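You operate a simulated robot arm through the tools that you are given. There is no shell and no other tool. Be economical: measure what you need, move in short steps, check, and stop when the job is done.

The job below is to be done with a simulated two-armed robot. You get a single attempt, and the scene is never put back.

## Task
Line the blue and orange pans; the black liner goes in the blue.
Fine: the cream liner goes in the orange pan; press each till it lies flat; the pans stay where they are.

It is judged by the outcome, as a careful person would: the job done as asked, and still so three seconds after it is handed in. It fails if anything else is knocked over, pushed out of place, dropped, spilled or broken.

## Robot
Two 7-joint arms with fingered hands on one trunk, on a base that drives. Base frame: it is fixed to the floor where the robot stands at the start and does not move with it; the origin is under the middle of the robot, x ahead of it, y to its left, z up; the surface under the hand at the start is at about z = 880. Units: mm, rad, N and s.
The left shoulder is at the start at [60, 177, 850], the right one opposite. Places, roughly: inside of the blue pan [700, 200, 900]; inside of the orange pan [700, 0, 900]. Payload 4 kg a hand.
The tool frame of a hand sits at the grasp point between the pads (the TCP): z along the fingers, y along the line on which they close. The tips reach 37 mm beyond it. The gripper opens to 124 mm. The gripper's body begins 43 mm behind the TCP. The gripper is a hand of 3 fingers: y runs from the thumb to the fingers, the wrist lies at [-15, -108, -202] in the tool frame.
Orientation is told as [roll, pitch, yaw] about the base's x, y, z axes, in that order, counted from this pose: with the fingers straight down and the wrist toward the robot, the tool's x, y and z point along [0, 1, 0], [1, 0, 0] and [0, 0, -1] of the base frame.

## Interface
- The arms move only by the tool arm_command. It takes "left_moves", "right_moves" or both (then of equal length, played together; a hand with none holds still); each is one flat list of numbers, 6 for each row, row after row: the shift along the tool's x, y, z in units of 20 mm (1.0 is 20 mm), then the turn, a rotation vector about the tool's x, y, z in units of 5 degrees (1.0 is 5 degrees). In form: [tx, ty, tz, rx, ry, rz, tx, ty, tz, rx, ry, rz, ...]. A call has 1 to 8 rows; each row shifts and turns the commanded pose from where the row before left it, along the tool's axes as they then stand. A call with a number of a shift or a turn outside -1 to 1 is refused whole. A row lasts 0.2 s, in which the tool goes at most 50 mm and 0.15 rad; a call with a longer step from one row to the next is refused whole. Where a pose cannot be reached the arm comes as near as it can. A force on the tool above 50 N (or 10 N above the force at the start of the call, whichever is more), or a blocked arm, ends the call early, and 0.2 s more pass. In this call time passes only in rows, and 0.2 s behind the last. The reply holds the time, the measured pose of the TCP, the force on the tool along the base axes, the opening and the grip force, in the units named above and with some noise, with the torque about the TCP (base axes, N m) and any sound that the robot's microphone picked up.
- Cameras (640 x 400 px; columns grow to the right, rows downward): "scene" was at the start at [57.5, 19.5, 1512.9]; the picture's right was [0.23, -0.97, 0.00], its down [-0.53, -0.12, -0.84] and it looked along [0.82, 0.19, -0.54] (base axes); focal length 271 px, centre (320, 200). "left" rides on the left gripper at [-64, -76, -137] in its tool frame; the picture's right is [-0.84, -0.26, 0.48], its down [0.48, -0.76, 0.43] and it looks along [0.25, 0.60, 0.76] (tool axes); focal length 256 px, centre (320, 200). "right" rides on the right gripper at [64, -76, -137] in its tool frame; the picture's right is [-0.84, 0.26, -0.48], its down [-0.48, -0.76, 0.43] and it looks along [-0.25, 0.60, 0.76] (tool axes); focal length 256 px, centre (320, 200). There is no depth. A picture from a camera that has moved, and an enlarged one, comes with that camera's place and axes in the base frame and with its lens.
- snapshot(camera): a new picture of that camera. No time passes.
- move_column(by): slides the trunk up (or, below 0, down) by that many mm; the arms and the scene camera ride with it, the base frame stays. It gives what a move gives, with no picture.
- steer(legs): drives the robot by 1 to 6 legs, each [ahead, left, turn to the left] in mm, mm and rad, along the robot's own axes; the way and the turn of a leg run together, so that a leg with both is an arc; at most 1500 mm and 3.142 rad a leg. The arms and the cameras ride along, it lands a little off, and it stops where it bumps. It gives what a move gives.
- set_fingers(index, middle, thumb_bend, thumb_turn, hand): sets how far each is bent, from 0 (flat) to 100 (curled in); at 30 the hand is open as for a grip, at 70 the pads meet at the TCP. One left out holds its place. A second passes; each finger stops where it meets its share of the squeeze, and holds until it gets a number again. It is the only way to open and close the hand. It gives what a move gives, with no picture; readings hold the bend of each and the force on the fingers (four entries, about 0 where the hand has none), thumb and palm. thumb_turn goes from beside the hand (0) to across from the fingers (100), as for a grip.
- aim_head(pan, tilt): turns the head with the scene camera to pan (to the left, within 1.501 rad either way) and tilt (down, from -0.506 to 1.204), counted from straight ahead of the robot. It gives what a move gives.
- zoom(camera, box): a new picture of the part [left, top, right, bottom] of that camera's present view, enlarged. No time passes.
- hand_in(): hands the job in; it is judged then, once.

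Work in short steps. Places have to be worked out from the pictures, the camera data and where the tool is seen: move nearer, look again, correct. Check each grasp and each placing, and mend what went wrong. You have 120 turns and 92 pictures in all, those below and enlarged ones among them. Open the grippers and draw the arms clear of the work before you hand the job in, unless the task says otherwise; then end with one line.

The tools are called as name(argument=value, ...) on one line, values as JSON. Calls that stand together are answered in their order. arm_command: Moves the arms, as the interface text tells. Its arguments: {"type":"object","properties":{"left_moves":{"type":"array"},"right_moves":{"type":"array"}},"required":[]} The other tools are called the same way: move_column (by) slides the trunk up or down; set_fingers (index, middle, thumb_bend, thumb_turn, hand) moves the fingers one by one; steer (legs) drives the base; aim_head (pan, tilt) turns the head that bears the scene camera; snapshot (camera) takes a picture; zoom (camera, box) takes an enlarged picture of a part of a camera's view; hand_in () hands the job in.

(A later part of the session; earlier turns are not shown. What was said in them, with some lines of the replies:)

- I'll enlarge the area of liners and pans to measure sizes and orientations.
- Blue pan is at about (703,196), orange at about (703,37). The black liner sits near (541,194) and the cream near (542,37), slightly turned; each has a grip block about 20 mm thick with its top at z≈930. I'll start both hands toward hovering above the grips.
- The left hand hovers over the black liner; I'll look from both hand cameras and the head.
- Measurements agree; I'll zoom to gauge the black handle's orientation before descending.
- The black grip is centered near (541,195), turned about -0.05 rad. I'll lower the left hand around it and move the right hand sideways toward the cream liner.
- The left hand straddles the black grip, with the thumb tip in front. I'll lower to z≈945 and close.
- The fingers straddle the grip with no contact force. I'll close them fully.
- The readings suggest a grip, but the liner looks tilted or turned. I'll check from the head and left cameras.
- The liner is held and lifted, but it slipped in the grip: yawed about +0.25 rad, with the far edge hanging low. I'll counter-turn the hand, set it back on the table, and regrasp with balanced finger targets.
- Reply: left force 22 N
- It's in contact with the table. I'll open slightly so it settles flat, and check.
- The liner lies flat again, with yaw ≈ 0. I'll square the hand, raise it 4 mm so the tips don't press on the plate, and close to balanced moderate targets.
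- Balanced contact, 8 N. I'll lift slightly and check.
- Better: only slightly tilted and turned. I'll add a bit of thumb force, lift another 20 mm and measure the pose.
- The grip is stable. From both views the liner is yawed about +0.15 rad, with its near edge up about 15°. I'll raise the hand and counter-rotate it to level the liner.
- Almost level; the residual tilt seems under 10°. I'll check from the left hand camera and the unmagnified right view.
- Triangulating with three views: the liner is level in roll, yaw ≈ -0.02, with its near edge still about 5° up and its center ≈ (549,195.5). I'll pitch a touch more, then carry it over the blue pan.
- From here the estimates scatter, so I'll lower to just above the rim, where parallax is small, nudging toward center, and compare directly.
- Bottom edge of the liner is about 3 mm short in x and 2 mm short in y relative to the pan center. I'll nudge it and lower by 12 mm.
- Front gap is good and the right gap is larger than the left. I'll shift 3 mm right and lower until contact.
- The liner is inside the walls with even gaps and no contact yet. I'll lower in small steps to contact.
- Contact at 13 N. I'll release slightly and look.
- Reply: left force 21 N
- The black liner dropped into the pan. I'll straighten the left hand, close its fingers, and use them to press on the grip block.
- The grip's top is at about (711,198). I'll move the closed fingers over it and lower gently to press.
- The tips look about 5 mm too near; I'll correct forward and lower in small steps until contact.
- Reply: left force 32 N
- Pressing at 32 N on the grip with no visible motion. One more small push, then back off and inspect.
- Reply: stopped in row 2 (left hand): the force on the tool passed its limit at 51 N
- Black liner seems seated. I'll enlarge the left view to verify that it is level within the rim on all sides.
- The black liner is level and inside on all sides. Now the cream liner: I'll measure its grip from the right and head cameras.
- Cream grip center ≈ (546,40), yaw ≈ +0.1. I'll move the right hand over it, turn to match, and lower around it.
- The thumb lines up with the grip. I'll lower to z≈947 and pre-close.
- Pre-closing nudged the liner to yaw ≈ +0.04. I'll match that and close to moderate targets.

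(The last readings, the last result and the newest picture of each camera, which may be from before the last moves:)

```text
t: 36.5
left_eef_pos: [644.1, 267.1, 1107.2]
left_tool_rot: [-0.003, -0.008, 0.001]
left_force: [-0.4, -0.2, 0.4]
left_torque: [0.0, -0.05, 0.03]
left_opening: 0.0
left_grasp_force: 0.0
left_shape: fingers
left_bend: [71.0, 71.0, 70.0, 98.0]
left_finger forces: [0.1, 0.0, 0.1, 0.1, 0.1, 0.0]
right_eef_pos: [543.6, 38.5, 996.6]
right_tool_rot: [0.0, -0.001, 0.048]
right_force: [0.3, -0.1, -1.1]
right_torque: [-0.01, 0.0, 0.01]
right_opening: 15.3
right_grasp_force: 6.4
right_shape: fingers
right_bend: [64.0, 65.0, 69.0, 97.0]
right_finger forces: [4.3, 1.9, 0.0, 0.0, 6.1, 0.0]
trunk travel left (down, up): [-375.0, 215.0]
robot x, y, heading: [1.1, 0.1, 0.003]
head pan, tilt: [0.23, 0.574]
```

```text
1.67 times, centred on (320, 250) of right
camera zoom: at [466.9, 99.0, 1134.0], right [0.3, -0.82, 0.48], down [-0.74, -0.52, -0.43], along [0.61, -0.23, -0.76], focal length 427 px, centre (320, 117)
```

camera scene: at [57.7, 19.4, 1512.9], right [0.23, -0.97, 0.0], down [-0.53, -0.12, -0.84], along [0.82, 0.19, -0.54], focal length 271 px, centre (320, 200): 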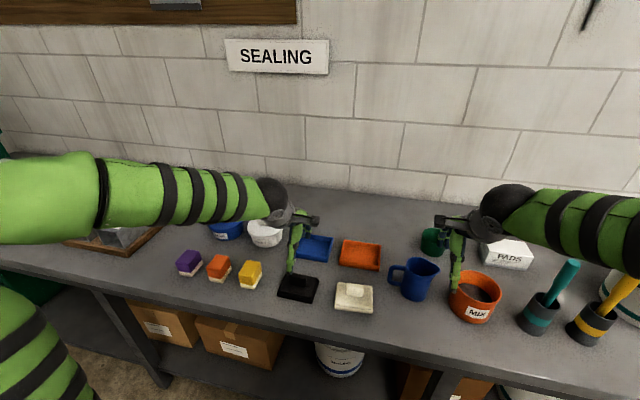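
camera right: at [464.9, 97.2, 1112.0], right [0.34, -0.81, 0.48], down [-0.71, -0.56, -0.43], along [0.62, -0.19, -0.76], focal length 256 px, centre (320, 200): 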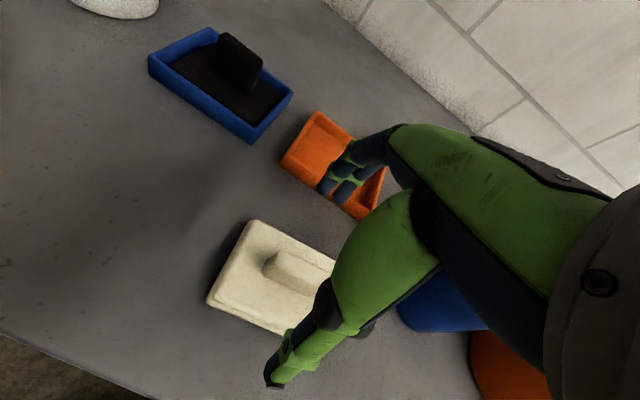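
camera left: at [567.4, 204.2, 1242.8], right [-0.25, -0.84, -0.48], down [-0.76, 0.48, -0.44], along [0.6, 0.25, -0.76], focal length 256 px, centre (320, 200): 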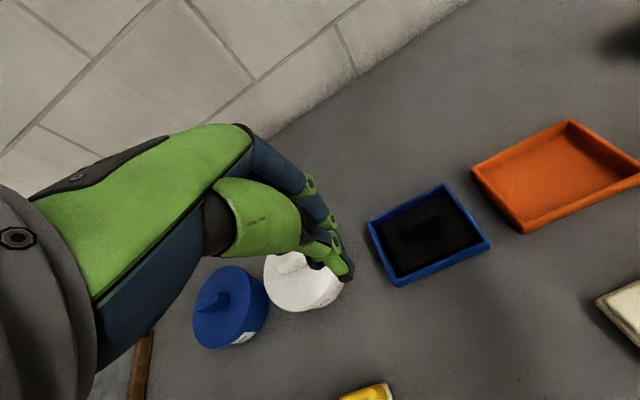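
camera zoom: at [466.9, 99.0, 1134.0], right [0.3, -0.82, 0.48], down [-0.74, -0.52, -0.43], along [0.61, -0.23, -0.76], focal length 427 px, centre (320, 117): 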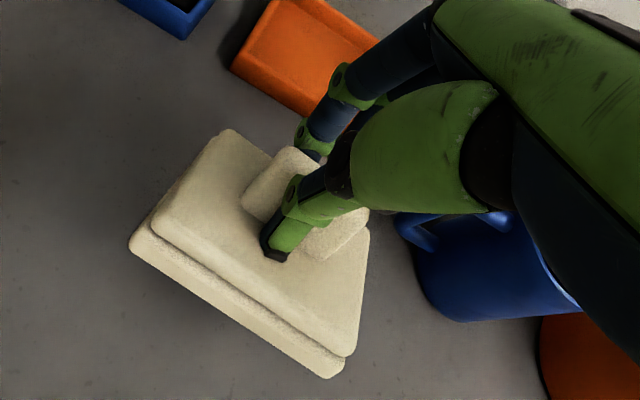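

The same behaviour, mirrored: secure grip, yaw ≈ -0.11, near edge up. I'll raise and apply the mirrored correction.

arm_command(right_moves=[0, 0, -0.7, 0, 0, -0.69, 0, 0, -0.6, 0, 0, -0.69, 0, 0, 0, -0.836, -0.126, 0, 0, 0, 0, -0.836, -0.126, 0, 0, 0, 0, -0.836, -0.126, 0, 0, 0, 0, -0.836, -0.126, 0, 0, 0, 0, -0.836, -0.126, 0])

zoom(camera="scene", box=[310, 200, 410, 300])

zoom(camera="right", box=[200, 130, 440, 370])

snapshot(camera="left")

```text
t: 38.1
left_eef_pos: [644.7, 268.8, 1107.7]
left_tool_rot: [-0.005, -0.01, -0.002]
left_force: [-0.2, 0.0, 0.3]
left_torque: [0.03, 0.03, 0.02]
left_opening: 0.2
left_grasp_force: 0.0
left_shape: fingers
left_bend: [71.0, 71.0, 70.0, 98.0]
left_finger forces: [0.1, 0.0, 0.0, 0.1, 0.0, 0.1]
right_eef_pos: [546.0, 38.9, 1023.2]
right_tool_rot: [-0.056, -0.365, 0.179]
right_force: [0.4, -0.1, -0.2]
right_torque: [-0.02, 0.01, -0.01]
right_opening: 15.3
right_grasp_force: 5.8
right_shape: fingers
right_bend: [64.0, 65.0, 69.0, 97.0]
right_finger forces: [4.3, 1.8, 0.0, 0.0, 6.0, 0.0]
trunk travel left (down, up): [-375.0, 215.0]
robot x, y, heading: [-1.6, 3.3, -0.002]
head pan, tilt: [0.23, 0.574]
```

```text
4.00 times, centred on (360, 250) of scene
camera zoom: at [57.6, 19.6, 1512.9], right [0.23, -0.97, 0.0], down [-0.53, -0.12, -0.84], along [0.82, 0.19, -0.54], focal length 1084 px, centre (160, 0)
```

zoom: 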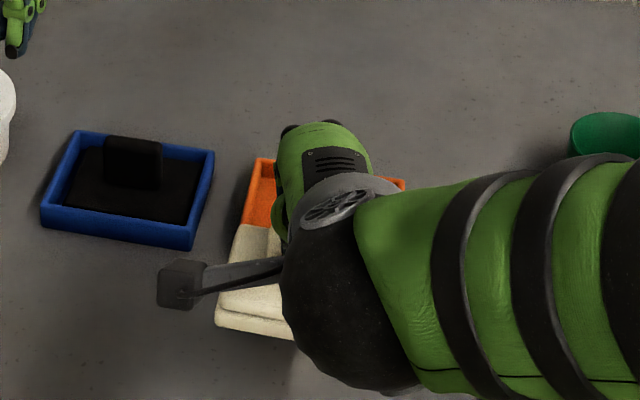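

```text
1.67 times, centred on (320, 250) of right
camera zoom: at [418.7, 89.8, 1120.9], right [0.19, -0.79, 0.59], down [-0.46, -0.6, -0.65], along [0.86, -0.15, -0.48], focal length 427 px, centre (320, 117)
```

zoom: 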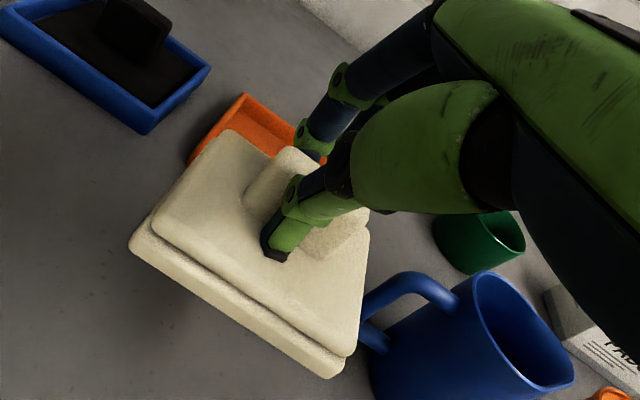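

```text
28 pictures are left
camera left: at [567.9, 204.0, 1242.7], right [-0.25, -0.84, -0.48], down [-0.76, 0.48, -0.44], along [0.6, 0.25, -0.76], focal length 256 px, centre (320, 200)
```

left: 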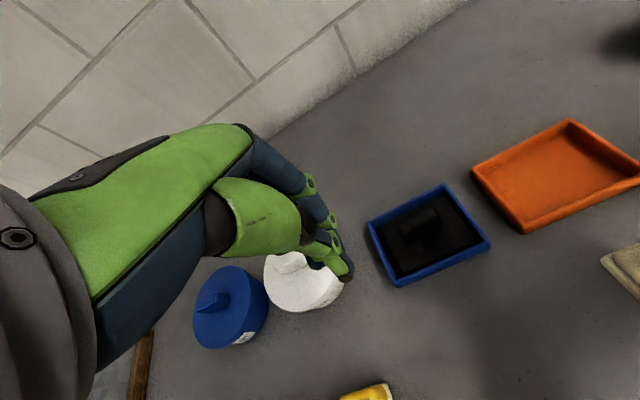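

From the right camera, the liner is level with yaw ≈ 0 and its center ≈ TCP + (16,+1). I'll carry it over the orange pan (center ≈ (703,38)).

arm_command(right_moves=[-0.14, 0.934, 0.369, 0, 0, 0, -0.14, 0.934, 0.369, 0, 0, 0, -0.14, 0.934, 0.369, 0, 0, 0, -0.14, 0.934, 0.369, 0, 0, 0, -0.14, 0.934, 0.369, 0, 0, 0, -0.14, 0.934, 0.369, 0, 0, 0, -0.14, 0.934, 0.369, 0, 0, 0])

arm_command(right_moves=[0.025, -0.22, 0.56, 0, 0, 0, 0.025, -0.22, 0.56, 0, 0, 0, 0.025, -0.22, 0.56, 0, 0, 0])

zoom(camera="right", box=[140, 180, 380, 400])

zoom(camera="scene", box=[320, 210, 400, 280])

zoom(camera="left", box=[440, 80, 640, 260])

```text
t: 39.7
left_eef_pos: [644.7, 267.6, 1107.4]
left_tool_rot: [-0.004, -0.008, 0.001]
left_force: [0.5, -0.3, 0.1]
left_torque: [0.01, 0.04, 0.0]
left_opening: 0.0
left_grasp_force: 0.0
left_shape: fingers
left_bend: [71.0, 71.0, 70.0, 98.0]
left_finger forces: [0.1, 0.0, 0.0, 0.0, 0.0, 0.1]
right_eef_pos: [688.1, 41.9, 1023.0]
right_tool_rot: [-0.058, -0.361, 0.18]
right_force: [-0.1, 0.3, -0.9]
right_torque: [-0.02, 0.06, -0.02]
right_opening: 15.4
right_grasp_force: 6.6
right_shape: fingers
right_bend: [64.0, 65.0, 69.0, 97.0]
right_finger forces: [4.1, 1.8, 0.0, 0.0, 6.0, 0.1]
trunk travel left (down, up): [-375.0, 215.0]
robot x, y, heading: [3.6, -0.3, -0.005]
head pan, tilt: [0.23, 0.574]
```

```text
t: 40.5
left_eef_pos: [644.8, 266.1, 1108.0]
left_tool_rot: [-0.004, -0.008, 0.001]
left_force: [0.4, -0.5, 0.2]
left_torque: [0.01, 0.0, 0.03]
left_opening: 0.0
left_grasp_force: 0.2
left_shape: fingers
left_bend: [71.0, 71.0, 70.0, 98.0]
left_finger forces: [0.0, 0.0, 0.0, 0.0, 0.0, 0.0]
right_eef_pos: [688.0, 41.9, 986.6]
right_tool_rot: [-0.057, -0.365, 0.179]
right_force: [-0.1, -0.5, -0.6]
right_torque: [-0.01, -0.01, -0.03]
right_opening: 15.1
right_grasp_force: 6.2
right_shape: fingers
right_bend: [64.0, 65.0, 69.0, 97.0]
right_finger forces: [4.3, 1.8, 0.0, 0.0, 6.0, 0.1]
trunk travel left (down, up): [-375.0, 215.0]
robot x, y, heading: [0.2, 1.8, -0.0]
head pan, tilt: [0.23, 0.574]
```

```text
1.82 times, centred on (260, 290) of right
camera zoom: at [560.4, 91.6, 1084.5], right [0.2, -0.79, 0.59], down [-0.47, -0.6, -0.65], along [0.86, -0.15, -0.48], focal length 465 px, centre (429, 36)
```

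zoom: 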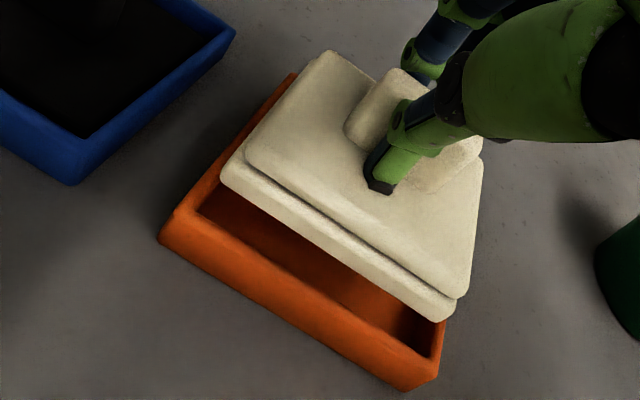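

```text
5.71 times, centred on (360, 245) of scene
camera zoom: at [57.6, 19.6, 1512.9], right [0.23, -0.97, 0.0], down [-0.53, -0.12, -0.84], along [0.82, 0.19, -0.54], focal length 1549 px, centre (91, -57)
```

zoom: 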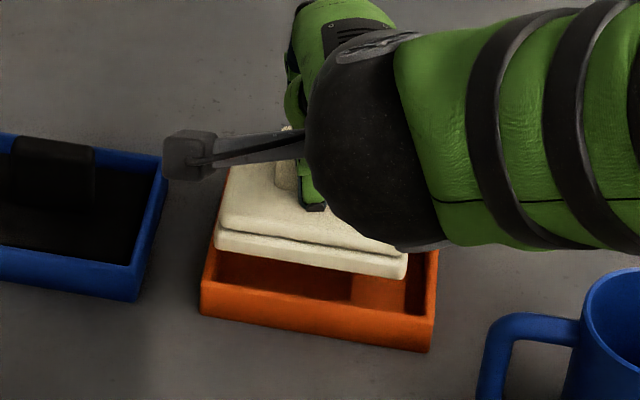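

```text
2.22 times, centred on (540, 170) of left
camera zoom: at [567.9, 204.0, 1242.7], right [-0.25, -0.84, -0.48], down [-0.76, 0.48, -0.44], along [0.6, 0.25, -0.76], focal length 569 px, centre (-169, 267)
```

zoom: 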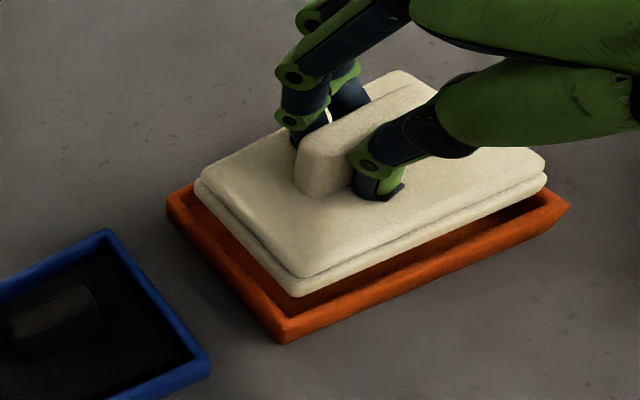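

Liner needs about -5.5 mm in y and +2 mm in x. I'll correct, lower 12 mm, and look again.

arm_command(right_moves=[-0.288, 0.08, 0.044, 0, 0, 0, 0.0125, -0.109, 0.28, 0, 0, 0, 0.0125, -0.109, 0.28, 0, 0, 0])

zoom(camera="right", box=[140, 180, 380, 400])

zoom(camera="left", box=[440, 80, 640, 260])

```text
t: 41.3
left_eef_pos: [643.6, 267.7, 1106.9]
left_tool_rot: [-0.004, -0.01, -0.001]
left_force: [-0.2, -0.7, -1.0]
left_torque: [-0.01, -0.01, 0.01]
left_opening: 0.2
left_grasp_force: 0.0
left_shape: fingers
left_bend: [71.0, 71.0, 70.0, 98.0]
left_finger forces: [0.1, 0.0, 0.0, 0.0, 0.0, 0.1]
right_eef_pos: [690.9, 37.3, 973.8]
right_tool_rot: [-0.055, -0.364, 0.18]
right_force: [-0.6, 0.5, -1.7]
right_torque: [-0.02, 0.0, 0.0]
right_opening: 15.2
right_grasp_force: 6.1
right_shape: fingers
right_bend: [64.0, 65.0, 69.0, 97.0]
right_finger forces: [4.2, 1.8, 0.0, 0.0, 6.0, 0.1]
trunk travel left (down, up): [-375.0, 215.0]
robot x, y, heading: [-1.2, 3.7, 0.002]
head pan, tilt: [0.23, 0.574]
```

```text
1.82 times, centred on (260, 290) of right
camera zoom: at [563.8, 87.4, 1071.8], right [0.19, -0.79, 0.59], down [-0.47, -0.6, -0.65], along [0.86, -0.15, -0.48], focal length 465 px, centre (429, 36)
```

zoom: 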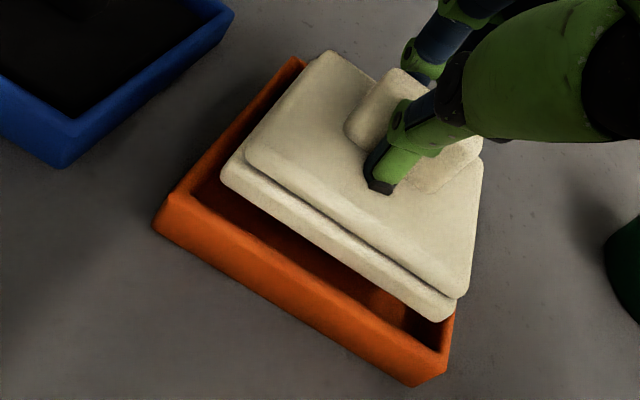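

```text
2.22 times, centred on (540, 170) of left
camera zoom: at [567.9, 204.1, 1242.7], right [-0.25, -0.84, -0.48], down [-0.76, 0.48, -0.44], along [0.6, 0.25, -0.76], focal length 569 px, centre (-169, 267)
```

zoom: 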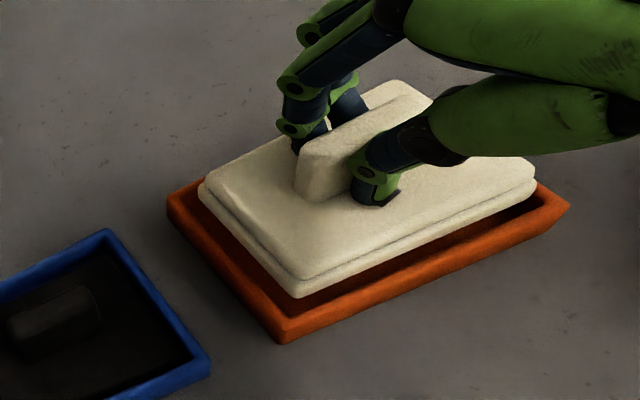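

Center offset is now about 2 mm too far right. I'll correct +2 mm in y and lower into the pan.

arm_command(right_moves=[0.095, 0.035, 0.01, 0, 0, 0, 0.0125, -0.109, 0.28, 0, 0, 0, 0.0125, -0.09, 0.23, 0, 0, 0])

zoom(camera="right", box=[140, 180, 380, 400])

zoom(camera="left", box=[440, 80, 640, 260])

```text
t: 42.1
left_eef_pos: [645.4, 267.0, 1107.0]
left_tool_rot: [-0.003, -0.009, -0.001]
left_force: [-0.5, -0.8, 0.2]
left_torque: [0.0, 0.05, -0.02]
left_opening: 0.0
left_grasp_force: 0.1
left_shape: fingers
left_bend: [71.0, 71.0, 70.0, 98.0]
left_finger forces: [0.1, 0.0, 0.0, 0.1, 0.0, 0.1]
right_eef_pos: [690.0, 38.4, 964.5]
right_tool_rot: [-0.058, -0.365, 0.18]
right_force: [0.7, 0.0, -0.7]
right_torque: [0.01, -0.02, 0.0]
right_opening: 15.1
right_grasp_force: 5.9
right_shape: fingers
right_bend: [64.0, 65.0, 69.0, 97.0]
right_finger forces: [4.2, 1.9, 0.0, 0.1, 6.0, 0.0]
trunk travel left (down, up): [-375.0, 215.0]
robot x, y, heading: [0.0, -3.9, 0.003]
head pan, tilt: [0.23, 0.574]
```

```text
1.82 times, centred on (260, 290) of right
camera zoom: at [563.1, 88.4, 1061.7], right [0.19, -0.79, 0.59], down [-0.47, -0.6, -0.65], along [0.86, -0.15, -0.48], focal length 465 px, centre (429, 36)
```

zoom: 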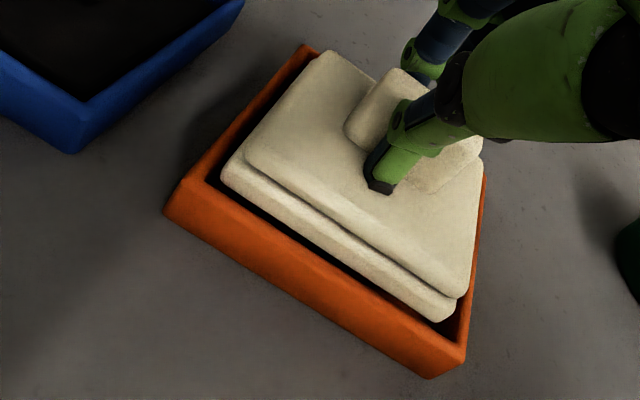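

```text
2.22 times, centred on (540, 170) of left
camera zoom: at [567.9, 204.0, 1242.7], right [-0.25, -0.84, -0.48], down [-0.76, 0.48, -0.44], along [0.6, 0.25, -0.76], focal length 569 px, centre (-169, 267)
```

zoom: 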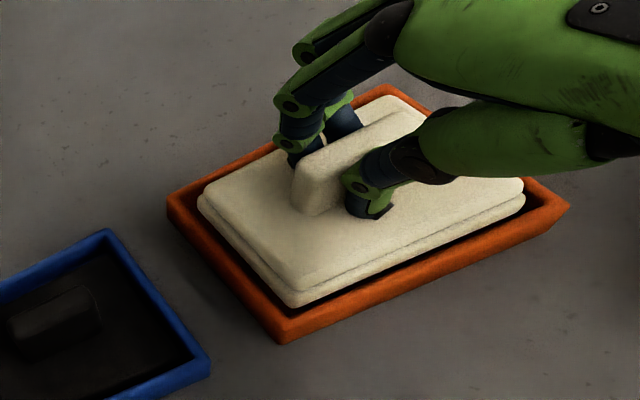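

Nicely centered. Lowering further in small steps to contact.

arm_command(right_moves=[0.0085, -0.072, 0.186, 0, 0, 0, 0.0085, -0.072, 0.186, 0, 0, 0, 0.006, -0.054, 0.14, 0, 0, 0])

zoom(camera="right", box=[140, 180, 380, 400])

```text
t: 42.9
left_eef_pos: [643.9, 267.2, 1107.5]
left_tool_rot: [-0.003, -0.008, 0.001]
left_force: [-0.7, -0.4, -0.2]
left_torque: [0.0, 0.0, -0.02]
left_opening: 0.0
left_grasp_force: 0.0
left_shape: fingers
left_bend: [71.0, 71.0, 70.0, 98.0]
left_finger forces: [0.0, 0.0, 0.0, 0.0, 0.0, 0.0]
right_eef_pos: [691.8, 37.6, 952.2]
right_tool_rot: [-0.057, -0.363, 0.18]
right_force: [-0.7, 0.3, 0.1]
right_torque: [0.02, 0.01, 0.01]
right_opening: 15.2
right_grasp_force: 5.7
right_shape: fingers
right_bend: [64.0, 65.0, 69.0, 97.0]
right_finger forces: [4.3, 1.8, 0.1, 0.0, 6.0, 0.0]
trunk travel left (down, up): [-375.0, 215.0]
robot x, y, heading: [0.6, 5.2, -0.006]
head pan, tilt: [0.23, 0.574]
```

```text
1.82 times, centred on (260, 290) of right
camera zoom: at [563.1, 88.3, 1050.6], right [0.19, -0.79, 0.59], down [-0.47, -0.6, -0.65], along [0.86, -0.15, -0.48], focal length 465 px, centre (429, 36)
```

zoom: 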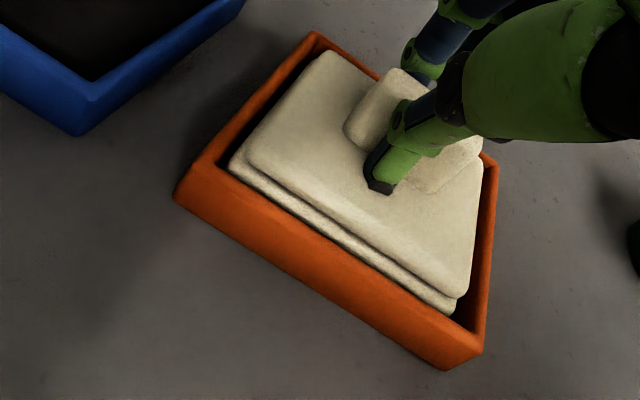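

It's inside the walls, still free. A bit further down to touch.

arm_command(right_moves=[0.004, -0.04, 0.1, 0, 0, 0, 0.004, -0.04, 0.1, 0, 0, 0])

```text
t: 43.5
left_eef_pos: [643.8, 267.2, 1107.4]
left_tool_rot: [-0.004, -0.009, -0.001]
left_force: [0.3, 0.1, -0.3]
left_torque: [0.0, -0.04, 0.01]
left_opening: 0.0
left_grasp_force: 0.0
left_shape: fingers
left_bend: [71.0, 71.0, 70.0, 98.0]
left_finger forces: [0.1, 0.0, 0.0, 0.1, 0.0, 0.0]
right_eef_pos: [691.1, 38.7, 948.5]
right_tool_rot: [-0.058, -0.365, 0.179]
right_force: [-0.2, 0.1, -0.7]
right_torque: [0.01, 0.0, -0.01]
right_opening: 15.0
right_grasp_force: 5.8
right_shape: fingers
right_bend: [64.0, 65.0, 69.0, 97.0]
right_finger forces: [4.2, 1.8, 0.0, 0.1, 6.3, 0.0]
trunk travel left (down, up): [-375.0, 215.0]
robot x, y, heading: [1.3, -0.4, 0.003]
head pan, tilt: [0.23, 0.574]
```

No contact yet; continuing.

arm_command(right_moves=[0.004, -0.04, 0.1, 0, 0, 0, 0.004, -0.04, 0.1, 0, 0, 0])

```text
t: 44.1
left_eef_pos: [642.6, 267.2, 1108.7]
left_tool_rot: [-0.003, -0.011, 0.0]
left_force: [-0.4, 0.0, -0.8]
left_torque: [-0.02, 0.01, -0.01]
left_opening: 0.1
left_grasp_force: 0.0
left_shape: fingers
left_bend: [71.0, 71.0, 70.0, 98.0]
left_finger forces: [0.1, 0.0, 0.0, 0.0, 0.1, 0.0]
right_eef_pos: [688.5, 39.0, 946.4]
right_tool_rot: [-0.057, -0.369, 0.178]
right_force: [-3.2, 0.3, 11.4]
right_torque: [0.05, -0.15, 0.02]
right_opening: 15.1
right_grasp_force: 8.1
right_shape: fingers
right_bend: [63.0, 65.0, 69.0, 97.0]
right_finger forces: [4.1, 2.0, 0.1, 0.1, 9.4, 0.1]
trunk travel left (down, up): [-375.0, 215.0]
robot x, y, heading: [-0.4, 0.6, 0.002]
head pan, tilt: [0.23, 0.574]
```

Contact at 11 N. Release and lift straight up.

set_fingers(hand="right", index=57, middle=57, thumb_bend=60)

arm_command(right_moves=[-0.04, 0.36, -0.93, 0, 0, 0, -0.04, 0.36, -0.93, 0, 0, 0, -0.04, 0.36, -0.93, 0, 0, 0, -0.04, 0.36, -0.93, 0, 0, 0])

arm_command(right_moves=[0, 0, 0, 0.836, 0.126, 0, 0, 0, 0, 0.836, 0.126, 0, 0, 0, 0, 0.836, 0.126, 0, 0, 0, 0, 0.836, 0.126, 0, 0, 0, 0, 0.836, 0.126, 0, 0, 0, 0, 0, 0, 0.9, 0, 0, 0, 0, 0, 0.9, 0, 0, 0, 0, 0, 0.2])

set_fingers(hand="right", index=71, middle=71, thumb_bend=71)

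zoom(camera="left", box=[440, 80, 640, 260])

zoom(camera="scene", box=[280, 200, 400, 280])

```text
t: 45.1
left_eef_pos: [642.8, 267.1, 1108.0]
left_tool_rot: [-0.004, -0.011, 0.0]
left_force: [0.1, 0.3, -0.2]
left_torque: [0.01, 0.02, -0.02]
left_opening: 0.3
left_grasp_force: 0.1
left_shape: fingers
left_bend: [71.0, 71.0, 70.0, 98.0]
left_finger forces: [0.1, 0.1, 0.1, 0.1, 0.1, 0.0]
right_eef_pos: [689.9, 38.9, 945.8]
right_tool_rot: [-0.056, -0.367, 0.179]
right_force: [-0.6, 1.4, 18.8]
right_torque: [0.15, 0.19, -0.02]
right_opening: 30.7
right_grasp_force: 9.4
right_shape: fingers
right_bend: [56.0, 56.0, 62.0, 98.0]
right_finger forces: [0.0, 0.1, 0.0, 0.0, 19.2, 0.0]
trunk travel left (down, up): [-375.0, 215.0]
robot x, y, heading: [1.6, 3.7, 0.003]
head pan, tilt: [0.23, 0.574]
```

```text
t: 46.1
left_eef_pos: [643.1, 268.6, 1106.7]
left_tool_rot: [-0.002, -0.009, -0.002]
left_force: [0.2, 0.6, 0.1]
left_torque: [0.01, 0.03, 0.0]
left_opening: 0.2
left_grasp_force: 0.1
left_shape: fingers
left_bend: [71.0, 71.0, 70.0, 98.0]
left_finger forces: [0.0, 0.0, 0.1, 0.1, 0.0, 0.0]
right_eef_pos: [688.1, 42.3, 1024.9]
right_tool_rot: [-0.056, -0.364, 0.18]
right_force: [-0.6, 0.3, 0.0]
right_torque: [-0.03, 0.0, -0.01]
right_opening: 36.6
right_grasp_force: 0.1
right_shape: fingers
right_bend: [56.0, 56.0, 60.0, 98.0]
right_finger forces: [0.0, 0.1, 0.1, 0.1, 0.0, 0.1]
trunk travel left (down, up): [-375.0, 215.0]
robot x, y, heading: [-1.8, 0.7, -0.0]
head pan, tilt: [0.23, 0.574]
```

```text
t: 47.9
left_eef_pos: [645.8, 267.3, 1107.9]
left_tool_rot: [-0.003, -0.009, 0.0]
left_force: [0.1, 0.1, 0.7]
left_torque: [0.01, -0.01, 0.01]
left_opening: 0.2
left_grasp_force: 0.1
left_shape: fingers
left_bend: [71.0, 71.0, 70.0, 98.0]
left_finger forces: [0.0, 0.1, 0.0, 0.0, 0.0, 0.1]
right_eef_pos: [688.6, 38.7, 1023.4]
right_tool_rot: [0.0, 0.001, -0.006]
right_force: [-0.8, -0.1, 0.5]
right_torque: [0.0, 0.03, -0.01]
right_opening: 36.8
right_grasp_force: 0.1
right_shape: fingers
right_bend: [56.0, 56.0, 60.0, 98.0]
right_finger forces: [0.0, 0.0, 0.0, 0.0, 0.1, 0.0]
trunk travel left (down, up): [-375.0, 215.0]
robot x, y, heading: [-2.9, -1.1, -0.001]
head pan, tilt: [0.23, 0.574]
```

```text
t: 48.9
left_eef_pos: [644.3, 267.9, 1106.7]
left_tool_rot: [-0.002, -0.009, 0.001]
left_force: [-0.3, 1.0, -0.7]
left_torque: [-0.02, 0.0, 0.0]
left_opening: 0.1
left_grasp_force: 0.1
left_shape: fingers
left_bend: [71.0, 71.0, 70.0, 98.0]
left_finger forces: [0.0, 0.0, 0.0, 0.0, 0.0, 0.0]
right_eef_pos: [690.4, 38.7, 1024.1]
right_tool_rot: [0.0, -0.001, -0.004]
right_force: [-0.1, 0.4, -0.4]
right_torque: [0.04, 0.0, -0.01]
right_opening: 0.0
right_grasp_force: 0.0
right_shape: fingers
right_bend: [71.0, 71.0, 71.0, 98.0]
right_finger forces: [0.0, 0.1, 0.0, 0.1, 0.0, 0.0]
trunk travel left (down, up): [-375.0, 215.0]
robot x, y, heading: [-1.3, -0.7, 0.002]
head pan, tilt: [0.23, 0.574]
```

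```text
2.22 times, centred on (540, 170) of left
camera zoom: at [567.9, 204.1, 1242.7], right [-0.25, -0.84, -0.48], down [-0.76, 0.48, -0.44], along [0.6, 0.25, -0.76], focal length 569 px, centre (-169, 267)
```

zoom: 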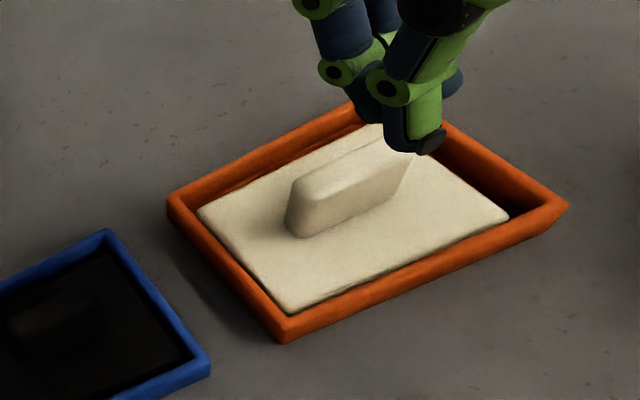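

```text
5.00 times, centred on (340, 240) of scene
camera zoom: at [57.6, 19.6, 1512.9], right [0.23, -0.97, 0.0], down [-0.53, -0.12, -0.84], along [0.82, 0.19, -0.54], focal length 1355 px, centre (220, 0)
```

zoom: 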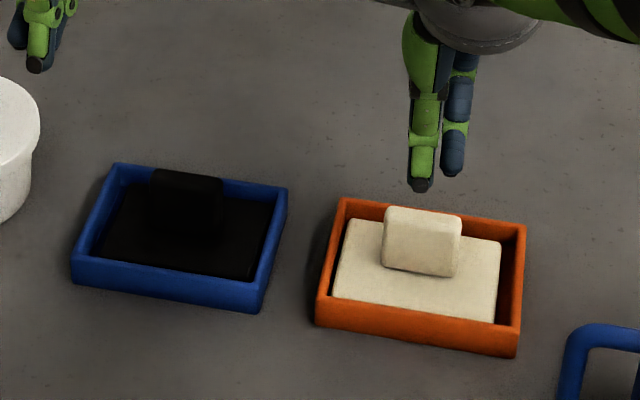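

The cream liner lies in the orange pan. I'll move the closed right fingers above its grip, (712,42), and lower to just above.

arm_command(right_moves=[0.08, 0.55, 0, 0, 0, 0, 0.08, 0.55, 0, 0, 0, 0, 0, 0, 0.8, 0, 0, 0, 0, 0, 0.8, 0, 0, 0])

zoom(camera="left", box=[440, 80, 640, 260])

zoom(camera="scene", box=[310, 200, 410, 280])

```text
t: 49.9
left_eef_pos: [645.1, 267.0, 1106.3]
left_tool_rot: [-0.004, -0.009, 0.001]
left_force: [0.5, 0.5, 0.0]
left_torque: [-0.01, -0.02, -0.01]
left_opening: 0.0
left_grasp_force: 0.0
left_shape: fingers
left_bend: [71.0, 71.0, 70.0, 98.0]
left_finger forces: [0.0, 0.1, 0.0, 0.1, 0.0, 0.0]
right_eef_pos: [713.0, 41.9, 990.8]
right_tool_rot: [0.001, 0.004, -0.005]
right_force: [-0.6, -0.4, -0.5]
right_torque: [-0.01, 0.01, 0.01]
right_opening: 0.0
right_grasp_force: 0.0
right_shape: fingers
right_bend: [71.0, 71.0, 71.0, 98.0]
right_finger forces: [0.0, 0.1, 0.0, 0.0, 0.1, 0.0]
trunk travel left (down, up): [-375.0, 215.0]
robot x, y, heading: [-0.8, 3.0, 0.001]
head pan, tilt: [0.23, 0.574]
```

```text
2.22 times, centred on (540, 170) of left
camera zoom: at [567.9, 204.2, 1242.7], right [-0.25, -0.84, -0.48], down [-0.76, 0.48, -0.44], along [0.6, 0.25, -0.76], focal length 569 px, centre (-169, 267)
```

zoom: 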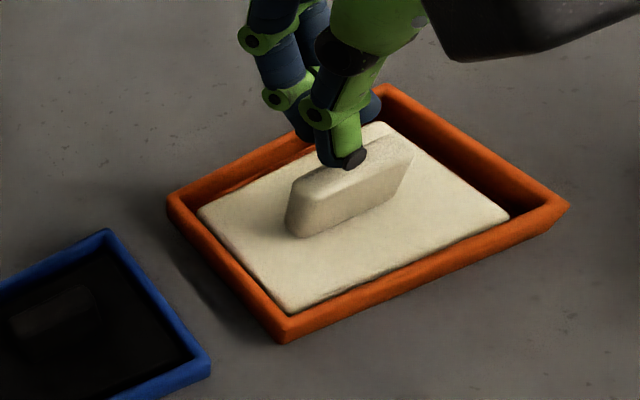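

```text
5.00 times, centred on (360, 240) of scene
camera zoom: at [57.6, 19.7, 1512.9], right [0.23, -0.97, 0.0], down [-0.53, -0.12, -0.84], along [0.82, 0.19, -0.54], focal length 1355 px, centre (120, 0)
```

zoom: 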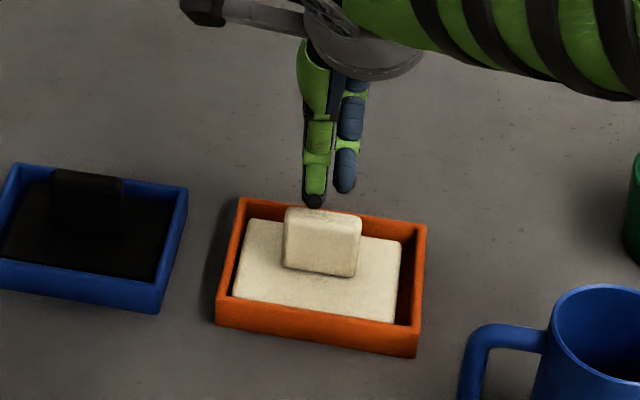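

Aligned above the grip. Press down in small steps.

arm_command(right_moves=[0, 0, 0.2, 0, 0, 0, 0, 0, 0.2, 0, 0, 0, 0, 0, 0.15, 0, 0, 0])

```text
t: 50.7
left_eef_pos: [642.7, 267.9, 1107.3]
left_tool_rot: [-0.004, -0.01, 0.002]
left_force: [0.5, 0.2, 0.0]
left_torque: [-0.01, 0.01, 0.01]
left_opening: 0.0
left_grasp_force: 0.1
left_shape: fingers
left_bend: [71.0, 71.0, 70.0, 98.0]
left_finger forces: [0.1, 0.0, 0.1, 0.0, 0.0, 0.0]
right_eef_pos: [714.3, 41.3, 982.7]
right_tool_rot: [0.002, -0.001, -0.005]
right_force: [-0.2, -0.4, 6.5]
right_torque: [0.01, 0.04, -0.02]
right_opening: 0.0
right_grasp_force: 3.6
right_shape: fingers
right_bend: [71.0, 71.0, 70.0, 98.0]
right_finger forces: [0.1, 0.1, 0.0, 0.0, 7.5, 0.1]
trunk travel left (down, up): [-375.0, 215.0]
robot x, y, heading: [0.8, 1.9, -0.0]
head pan, tilt: [0.23, 0.574]
```

Contact at 6.5 N; pressing a bit more.

arm_command(right_moves=[0, 0, 0.15, 0, 0, 0, 0, 0, 0.1, 0, 0, 0, 0, 0, 0, 0, 0, 0])

arm_command(right_moves=[0, 0, -0.5, 0, 0, 0, 0, 0, -1, 0, 0, 0, 0, 0, -1, 0, 0, 0, 0, 0, -1, 0, 0, 0, -0.5, -0.5, -1, 0, 0, 0, -1, -1, -1, 0, 0, 0, -1, -1, -1, 0, 0, 0, -1, -1, -1, 0, 0, 0])

zoom(camera="left", box=[440, 80, 640, 260])

zoom(camera="scene", box=[280, 210, 390, 280])

snapshot(camera="right")

```text
t: 51.5
left_eef_pos: [642.3, 267.1, 1107.8]
left_tool_rot: [-0.003, -0.01, 0.001]
left_force: [-0.7, 0.1, -1.4]
left_torque: [0.02, 0.01, 0.02]
left_opening: 0.2
left_grasp_force: 0.0
left_shape: fingers
left_bend: [71.0, 71.0, 70.0, 98.0]
left_finger forces: [0.0, 0.0, 0.0, 0.1, 0.0, 0.0]
right_eef_pos: [711.7, 41.6, 981.2]
right_tool_rot: [0.001, -0.008, -0.006]
right_force: [0.7, -0.2, 35.2]
right_torque: [0.27, 0.31, -0.02]
right_opening: 0.2
right_grasp_force: 19.1
right_shape: fingers
right_bend: [71.0, 71.0, 70.0, 98.0]
right_finger forces: [0.0, 0.0, 0.0, 0.0, 37.8, 0.1]
trunk travel left (down, up): [-375.0, 215.0]
robot x, y, heading: [1.0, 1.9, -0.004]
head pan, tilt: [0.23, 0.574]
```

```text
t: 53.3
left_eef_pos: [642.6, 267.6, 1107.2]
left_tool_rot: [-0.002, -0.011, -0.001]
left_force: [0.4, -0.1, 0.0]
left_torque: [0.0, 0.0, 0.0]
left_opening: 0.0
left_grasp_force: 0.0
left_shape: fingers
left_bend: [71.0, 71.0, 70.0, 98.0]
left_finger forces: [0.1, 0.1, 0.0, 0.0, 0.0, 0.1]
right_eef_pos: [642.7, -25.9, 1126.6]
right_tool_rot: [0.0, -0.001, -0.006]
right_force: [-0.4, 0.0, 0.6]
right_torque: [-0.03, 0.01, 0.03]
right_opening: 0.0
right_grasp_force: 0.1
right_shape: fingers
right_bend: [71.0, 71.0, 71.0, 97.0]
right_finger forces: [0.1, 0.1, 0.0, 0.0, 0.0, 0.1]
trunk travel left (down, up): [-375.0, 215.0]
robot x, y, heading: [-0.7, 0.9, -0.004]
head pan, tilt: [0.23, 0.574]
```

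```text
2.22 times, centred on (540, 170) of left
camera zoom: at [567.4, 203.8, 1243.0], right [-0.25, -0.84, -0.48], down [-0.76, 0.48, -0.44], along [0.6, 0.25, -0.76], focal length 569 px, centre (-169, 267)
```

zoom: 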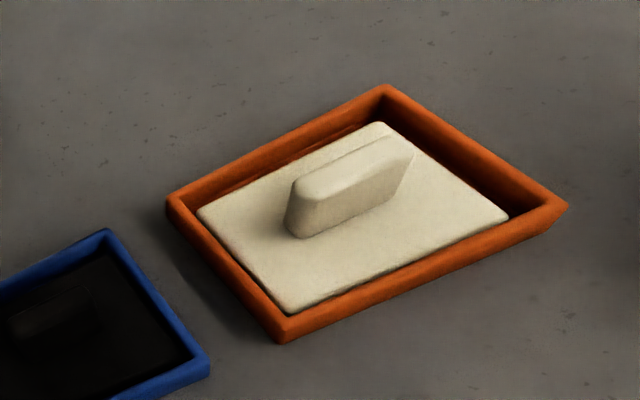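

```text
5.71 times, centred on (335, 245) of scene
camera zoom: at [57.1, 19.2, 1512.9], right [0.23, -0.97, 0.0], down [-0.53, -0.12, -0.84], along [0.82, 0.19, -0.54], focal length 1549 px, centre (234, -57)
```

zoom: 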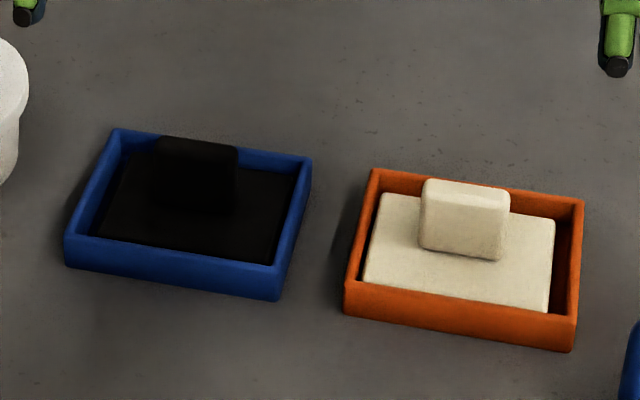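

```text
13 pictures are left
camera right: at [568.2, 38.3, 1265.1], right [0.25, -0.84, 0.48], down [-0.76, -0.48, -0.43], along [0.6, -0.26, -0.76], focal length 256 px, centre (320, 200)
```

right: 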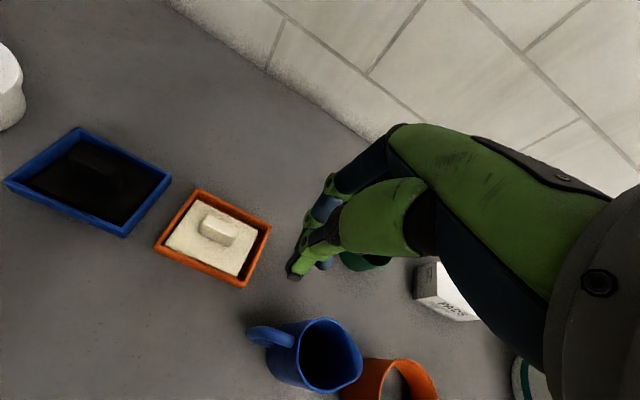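

Computed corners show the cream plate level (same-height rectangle 97 mm wide). I'll double-check the black one from the right camera's new vantage.

zoom(camera="right", box=[0, 110, 180, 250])

zoom(camera="left", box=[360, 175, 500, 295])

```text
2.86 times, centred on (90, 180) of right
camera zoom: at [568.2, 38.3, 1265.1], right [0.25, -0.84, 0.48], down [-0.76, -0.48, -0.43], along [0.6, -0.26, -0.76], focal length 731 px, centre (977, 257)
```

zoom: 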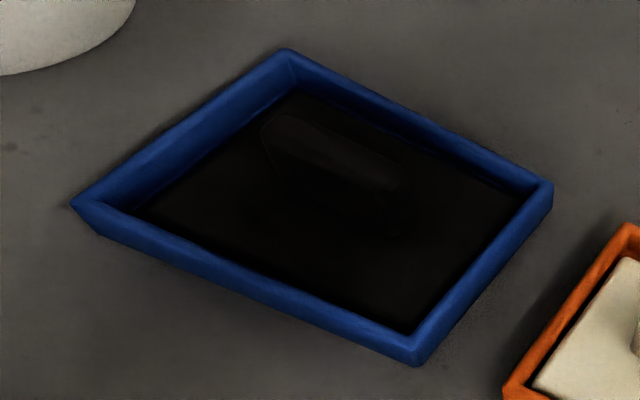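

```text
3.33 times, centred on (430, 235) of left
camera zoom: at [567.4, 203.8, 1243.0], right [-0.25, -0.84, -0.48], down [-0.76, 0.48, -0.44], along [0.6, 0.25, -0.76], focal length 853 px, centre (-47, 83)
```

zoom: 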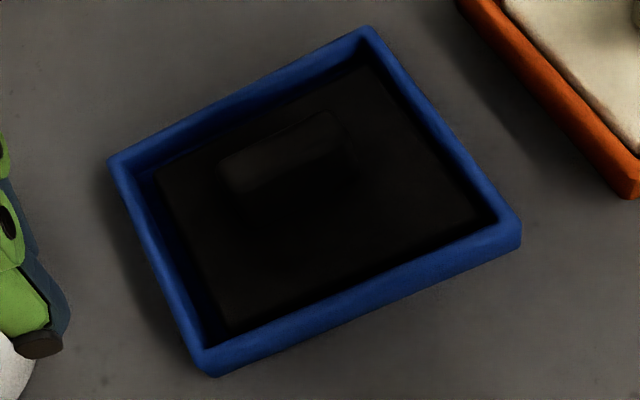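

Both liners compute as level rectangles and the pans are where they were. I'll retract both arms up and outward, then open the hands.

arm_command(left_moves=[0, -0.3, -1, 0, 0, 0, 0, -0.5, -1, 0, 0, 0, 0.2, -0.7, -1, 0, 0, 0, 0.2, -0.7, -1, 0, 0, 0, 0.2, -0.7, -1, 0, 0, 0, 0.2, -0.7, -0.5, 0, 0, 0], right_moves=[-0.8, -0.3, -1, 0, 0, 0, -1, -0.5, -1, 0, 0, 0, -1, -0.7, -1, 0, 0, 0, -1, -0.7, -1, 0, 0, 0, -1, -0.7, -1, 0, 0, 0, -1, -0.7, -0.5, 0, 0, 0])

set_fingers(hand="left", index=30, middle=30, thumb_bend=30)

set_fingers(hand="right", index=30, middle=30, thumb_bend=30)

snapshot(camera="scene")

```text
t: 54.7
left_eef_pos: [572.6, 283.5, 1220.4]
left_tool_rot: [-0.004, -0.009, 0.0]
left_force: [-0.5, 0.7, 0.9]
left_torque: [0.01, 0.0, -0.03]
left_opening: 0.0
left_grasp_force: 0.1
left_shape: fingers
left_bend: [71.0, 71.0, 70.0, 98.0]
left_finger forces: [0.1, 0.0, 0.0, 0.0, 0.0, 0.0]
right_eef_pos: [567.8, -141.4, 1237.3]
right_tool_rot: [0.001, -0.001, -0.006]
right_force: [0.2, 0.3, 0.7]
right_torque: [0.02, -0.02, 0.04]
right_opening: 0.0
right_grasp_force: 0.0
right_shape: fingers
right_bend: [71.0, 71.0, 71.0, 97.0]
right_finger forces: [0.0, 0.1, 0.0, 0.1, 0.0, 0.0]
trunk travel left (down, up): [-375.0, 215.0]
robot x, y, heading: [-0.7, 0.5, 0.0]
head pan, tilt: [0.23, 0.574]
```

```text
t: 55.7
left_eef_pos: [572.5, 284.5, 1220.4]
left_tool_rot: [-0.004, -0.007, 0.001]
left_force: [0.5, -0.1, 0.1]
left_torque: [-0.02, 0.05, 0.02]
left_opening: 123.2
left_grasp_force: 0.0
left_shape: fingers
left_bend: [30.0, 30.0, 30.0, 98.0]
left_finger forces: [0.1, 0.0, 0.1, 0.0, 0.1, 0.0]
right_eef_pos: [568.9, -141.5, 1238.0]
right_tool_rot: [-0.001, 0.0, -0.004]
right_force: [-0.3, 0.0, 0.4]
right_torque: [0.02, 0.01, -0.02]
right_opening: 0.0
right_grasp_force: 0.1
right_shape: fingers
right_bend: [71.0, 71.0, 71.0, 97.0]
right_finger forces: [0.1, 0.0, 0.0, 0.1, 0.0, 0.0]
trunk travel left (down, up): [-375.0, 215.0]
robot x, y, heading: [-3.6, 3.0, 0.003]
head pan, tilt: [0.23, 0.574]
```

```text
t: 56.7
left_eef_pos: [573.7, 283.4, 1219.6]
left_tool_rot: [-0.004, -0.009, 0.001]
left_force: [0.0, 0.0, -0.1]
left_torque: [0.0, 0.0, 0.0]
left_opening: 123.1
left_grasp_force: 0.1
left_shape: fingers
left_bend: [30.0, 30.0, 30.0, 98.0]
left_finger forces: [0.0, 0.0, 0.0, 0.0, 0.1, 0.1]
right_eef_pos: [568.7, -140.8, 1238.2]
right_tool_rot: [-0.001, 0.0, -0.006]
right_force: [-0.2, -0.5, 0.1]
right_torque: [0.0, 0.02, 0.02]
right_opening: 123.2
right_grasp_force: 0.0
right_shape: fingers
right_bend: [30.0, 30.0, 30.0, 97.0]
right_finger forces: [0.0, 0.0, 0.0, 0.0, 0.0, 0.0]
trunk travel left (down, up): [-375.0, 215.0]
robot x, y, heading: [4.5, -0.7, 0.001]
head pan, tilt: [0.23, 0.574]
```

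```text
10 pictures are left
camera scene: at [57.5, 19.5, 1512.9], right [0.23, -0.97, 0.0], down [-0.53, -0.12, -0.84], along [0.82, 0.19, -0.54], focal length 271 px, centre (320, 200)
```

scene: 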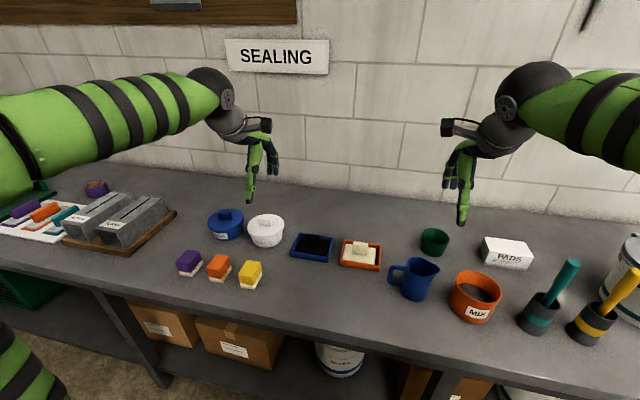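

Both pans are lined, everything else is unmoved, and the arms are clear with the hands open. I'm handing it in.

hand_in()

```text
The job is handed in.
```

The black liner lies pressed flat in the blue pan and the cream liner in the orange pan; both pans stayed where they were.
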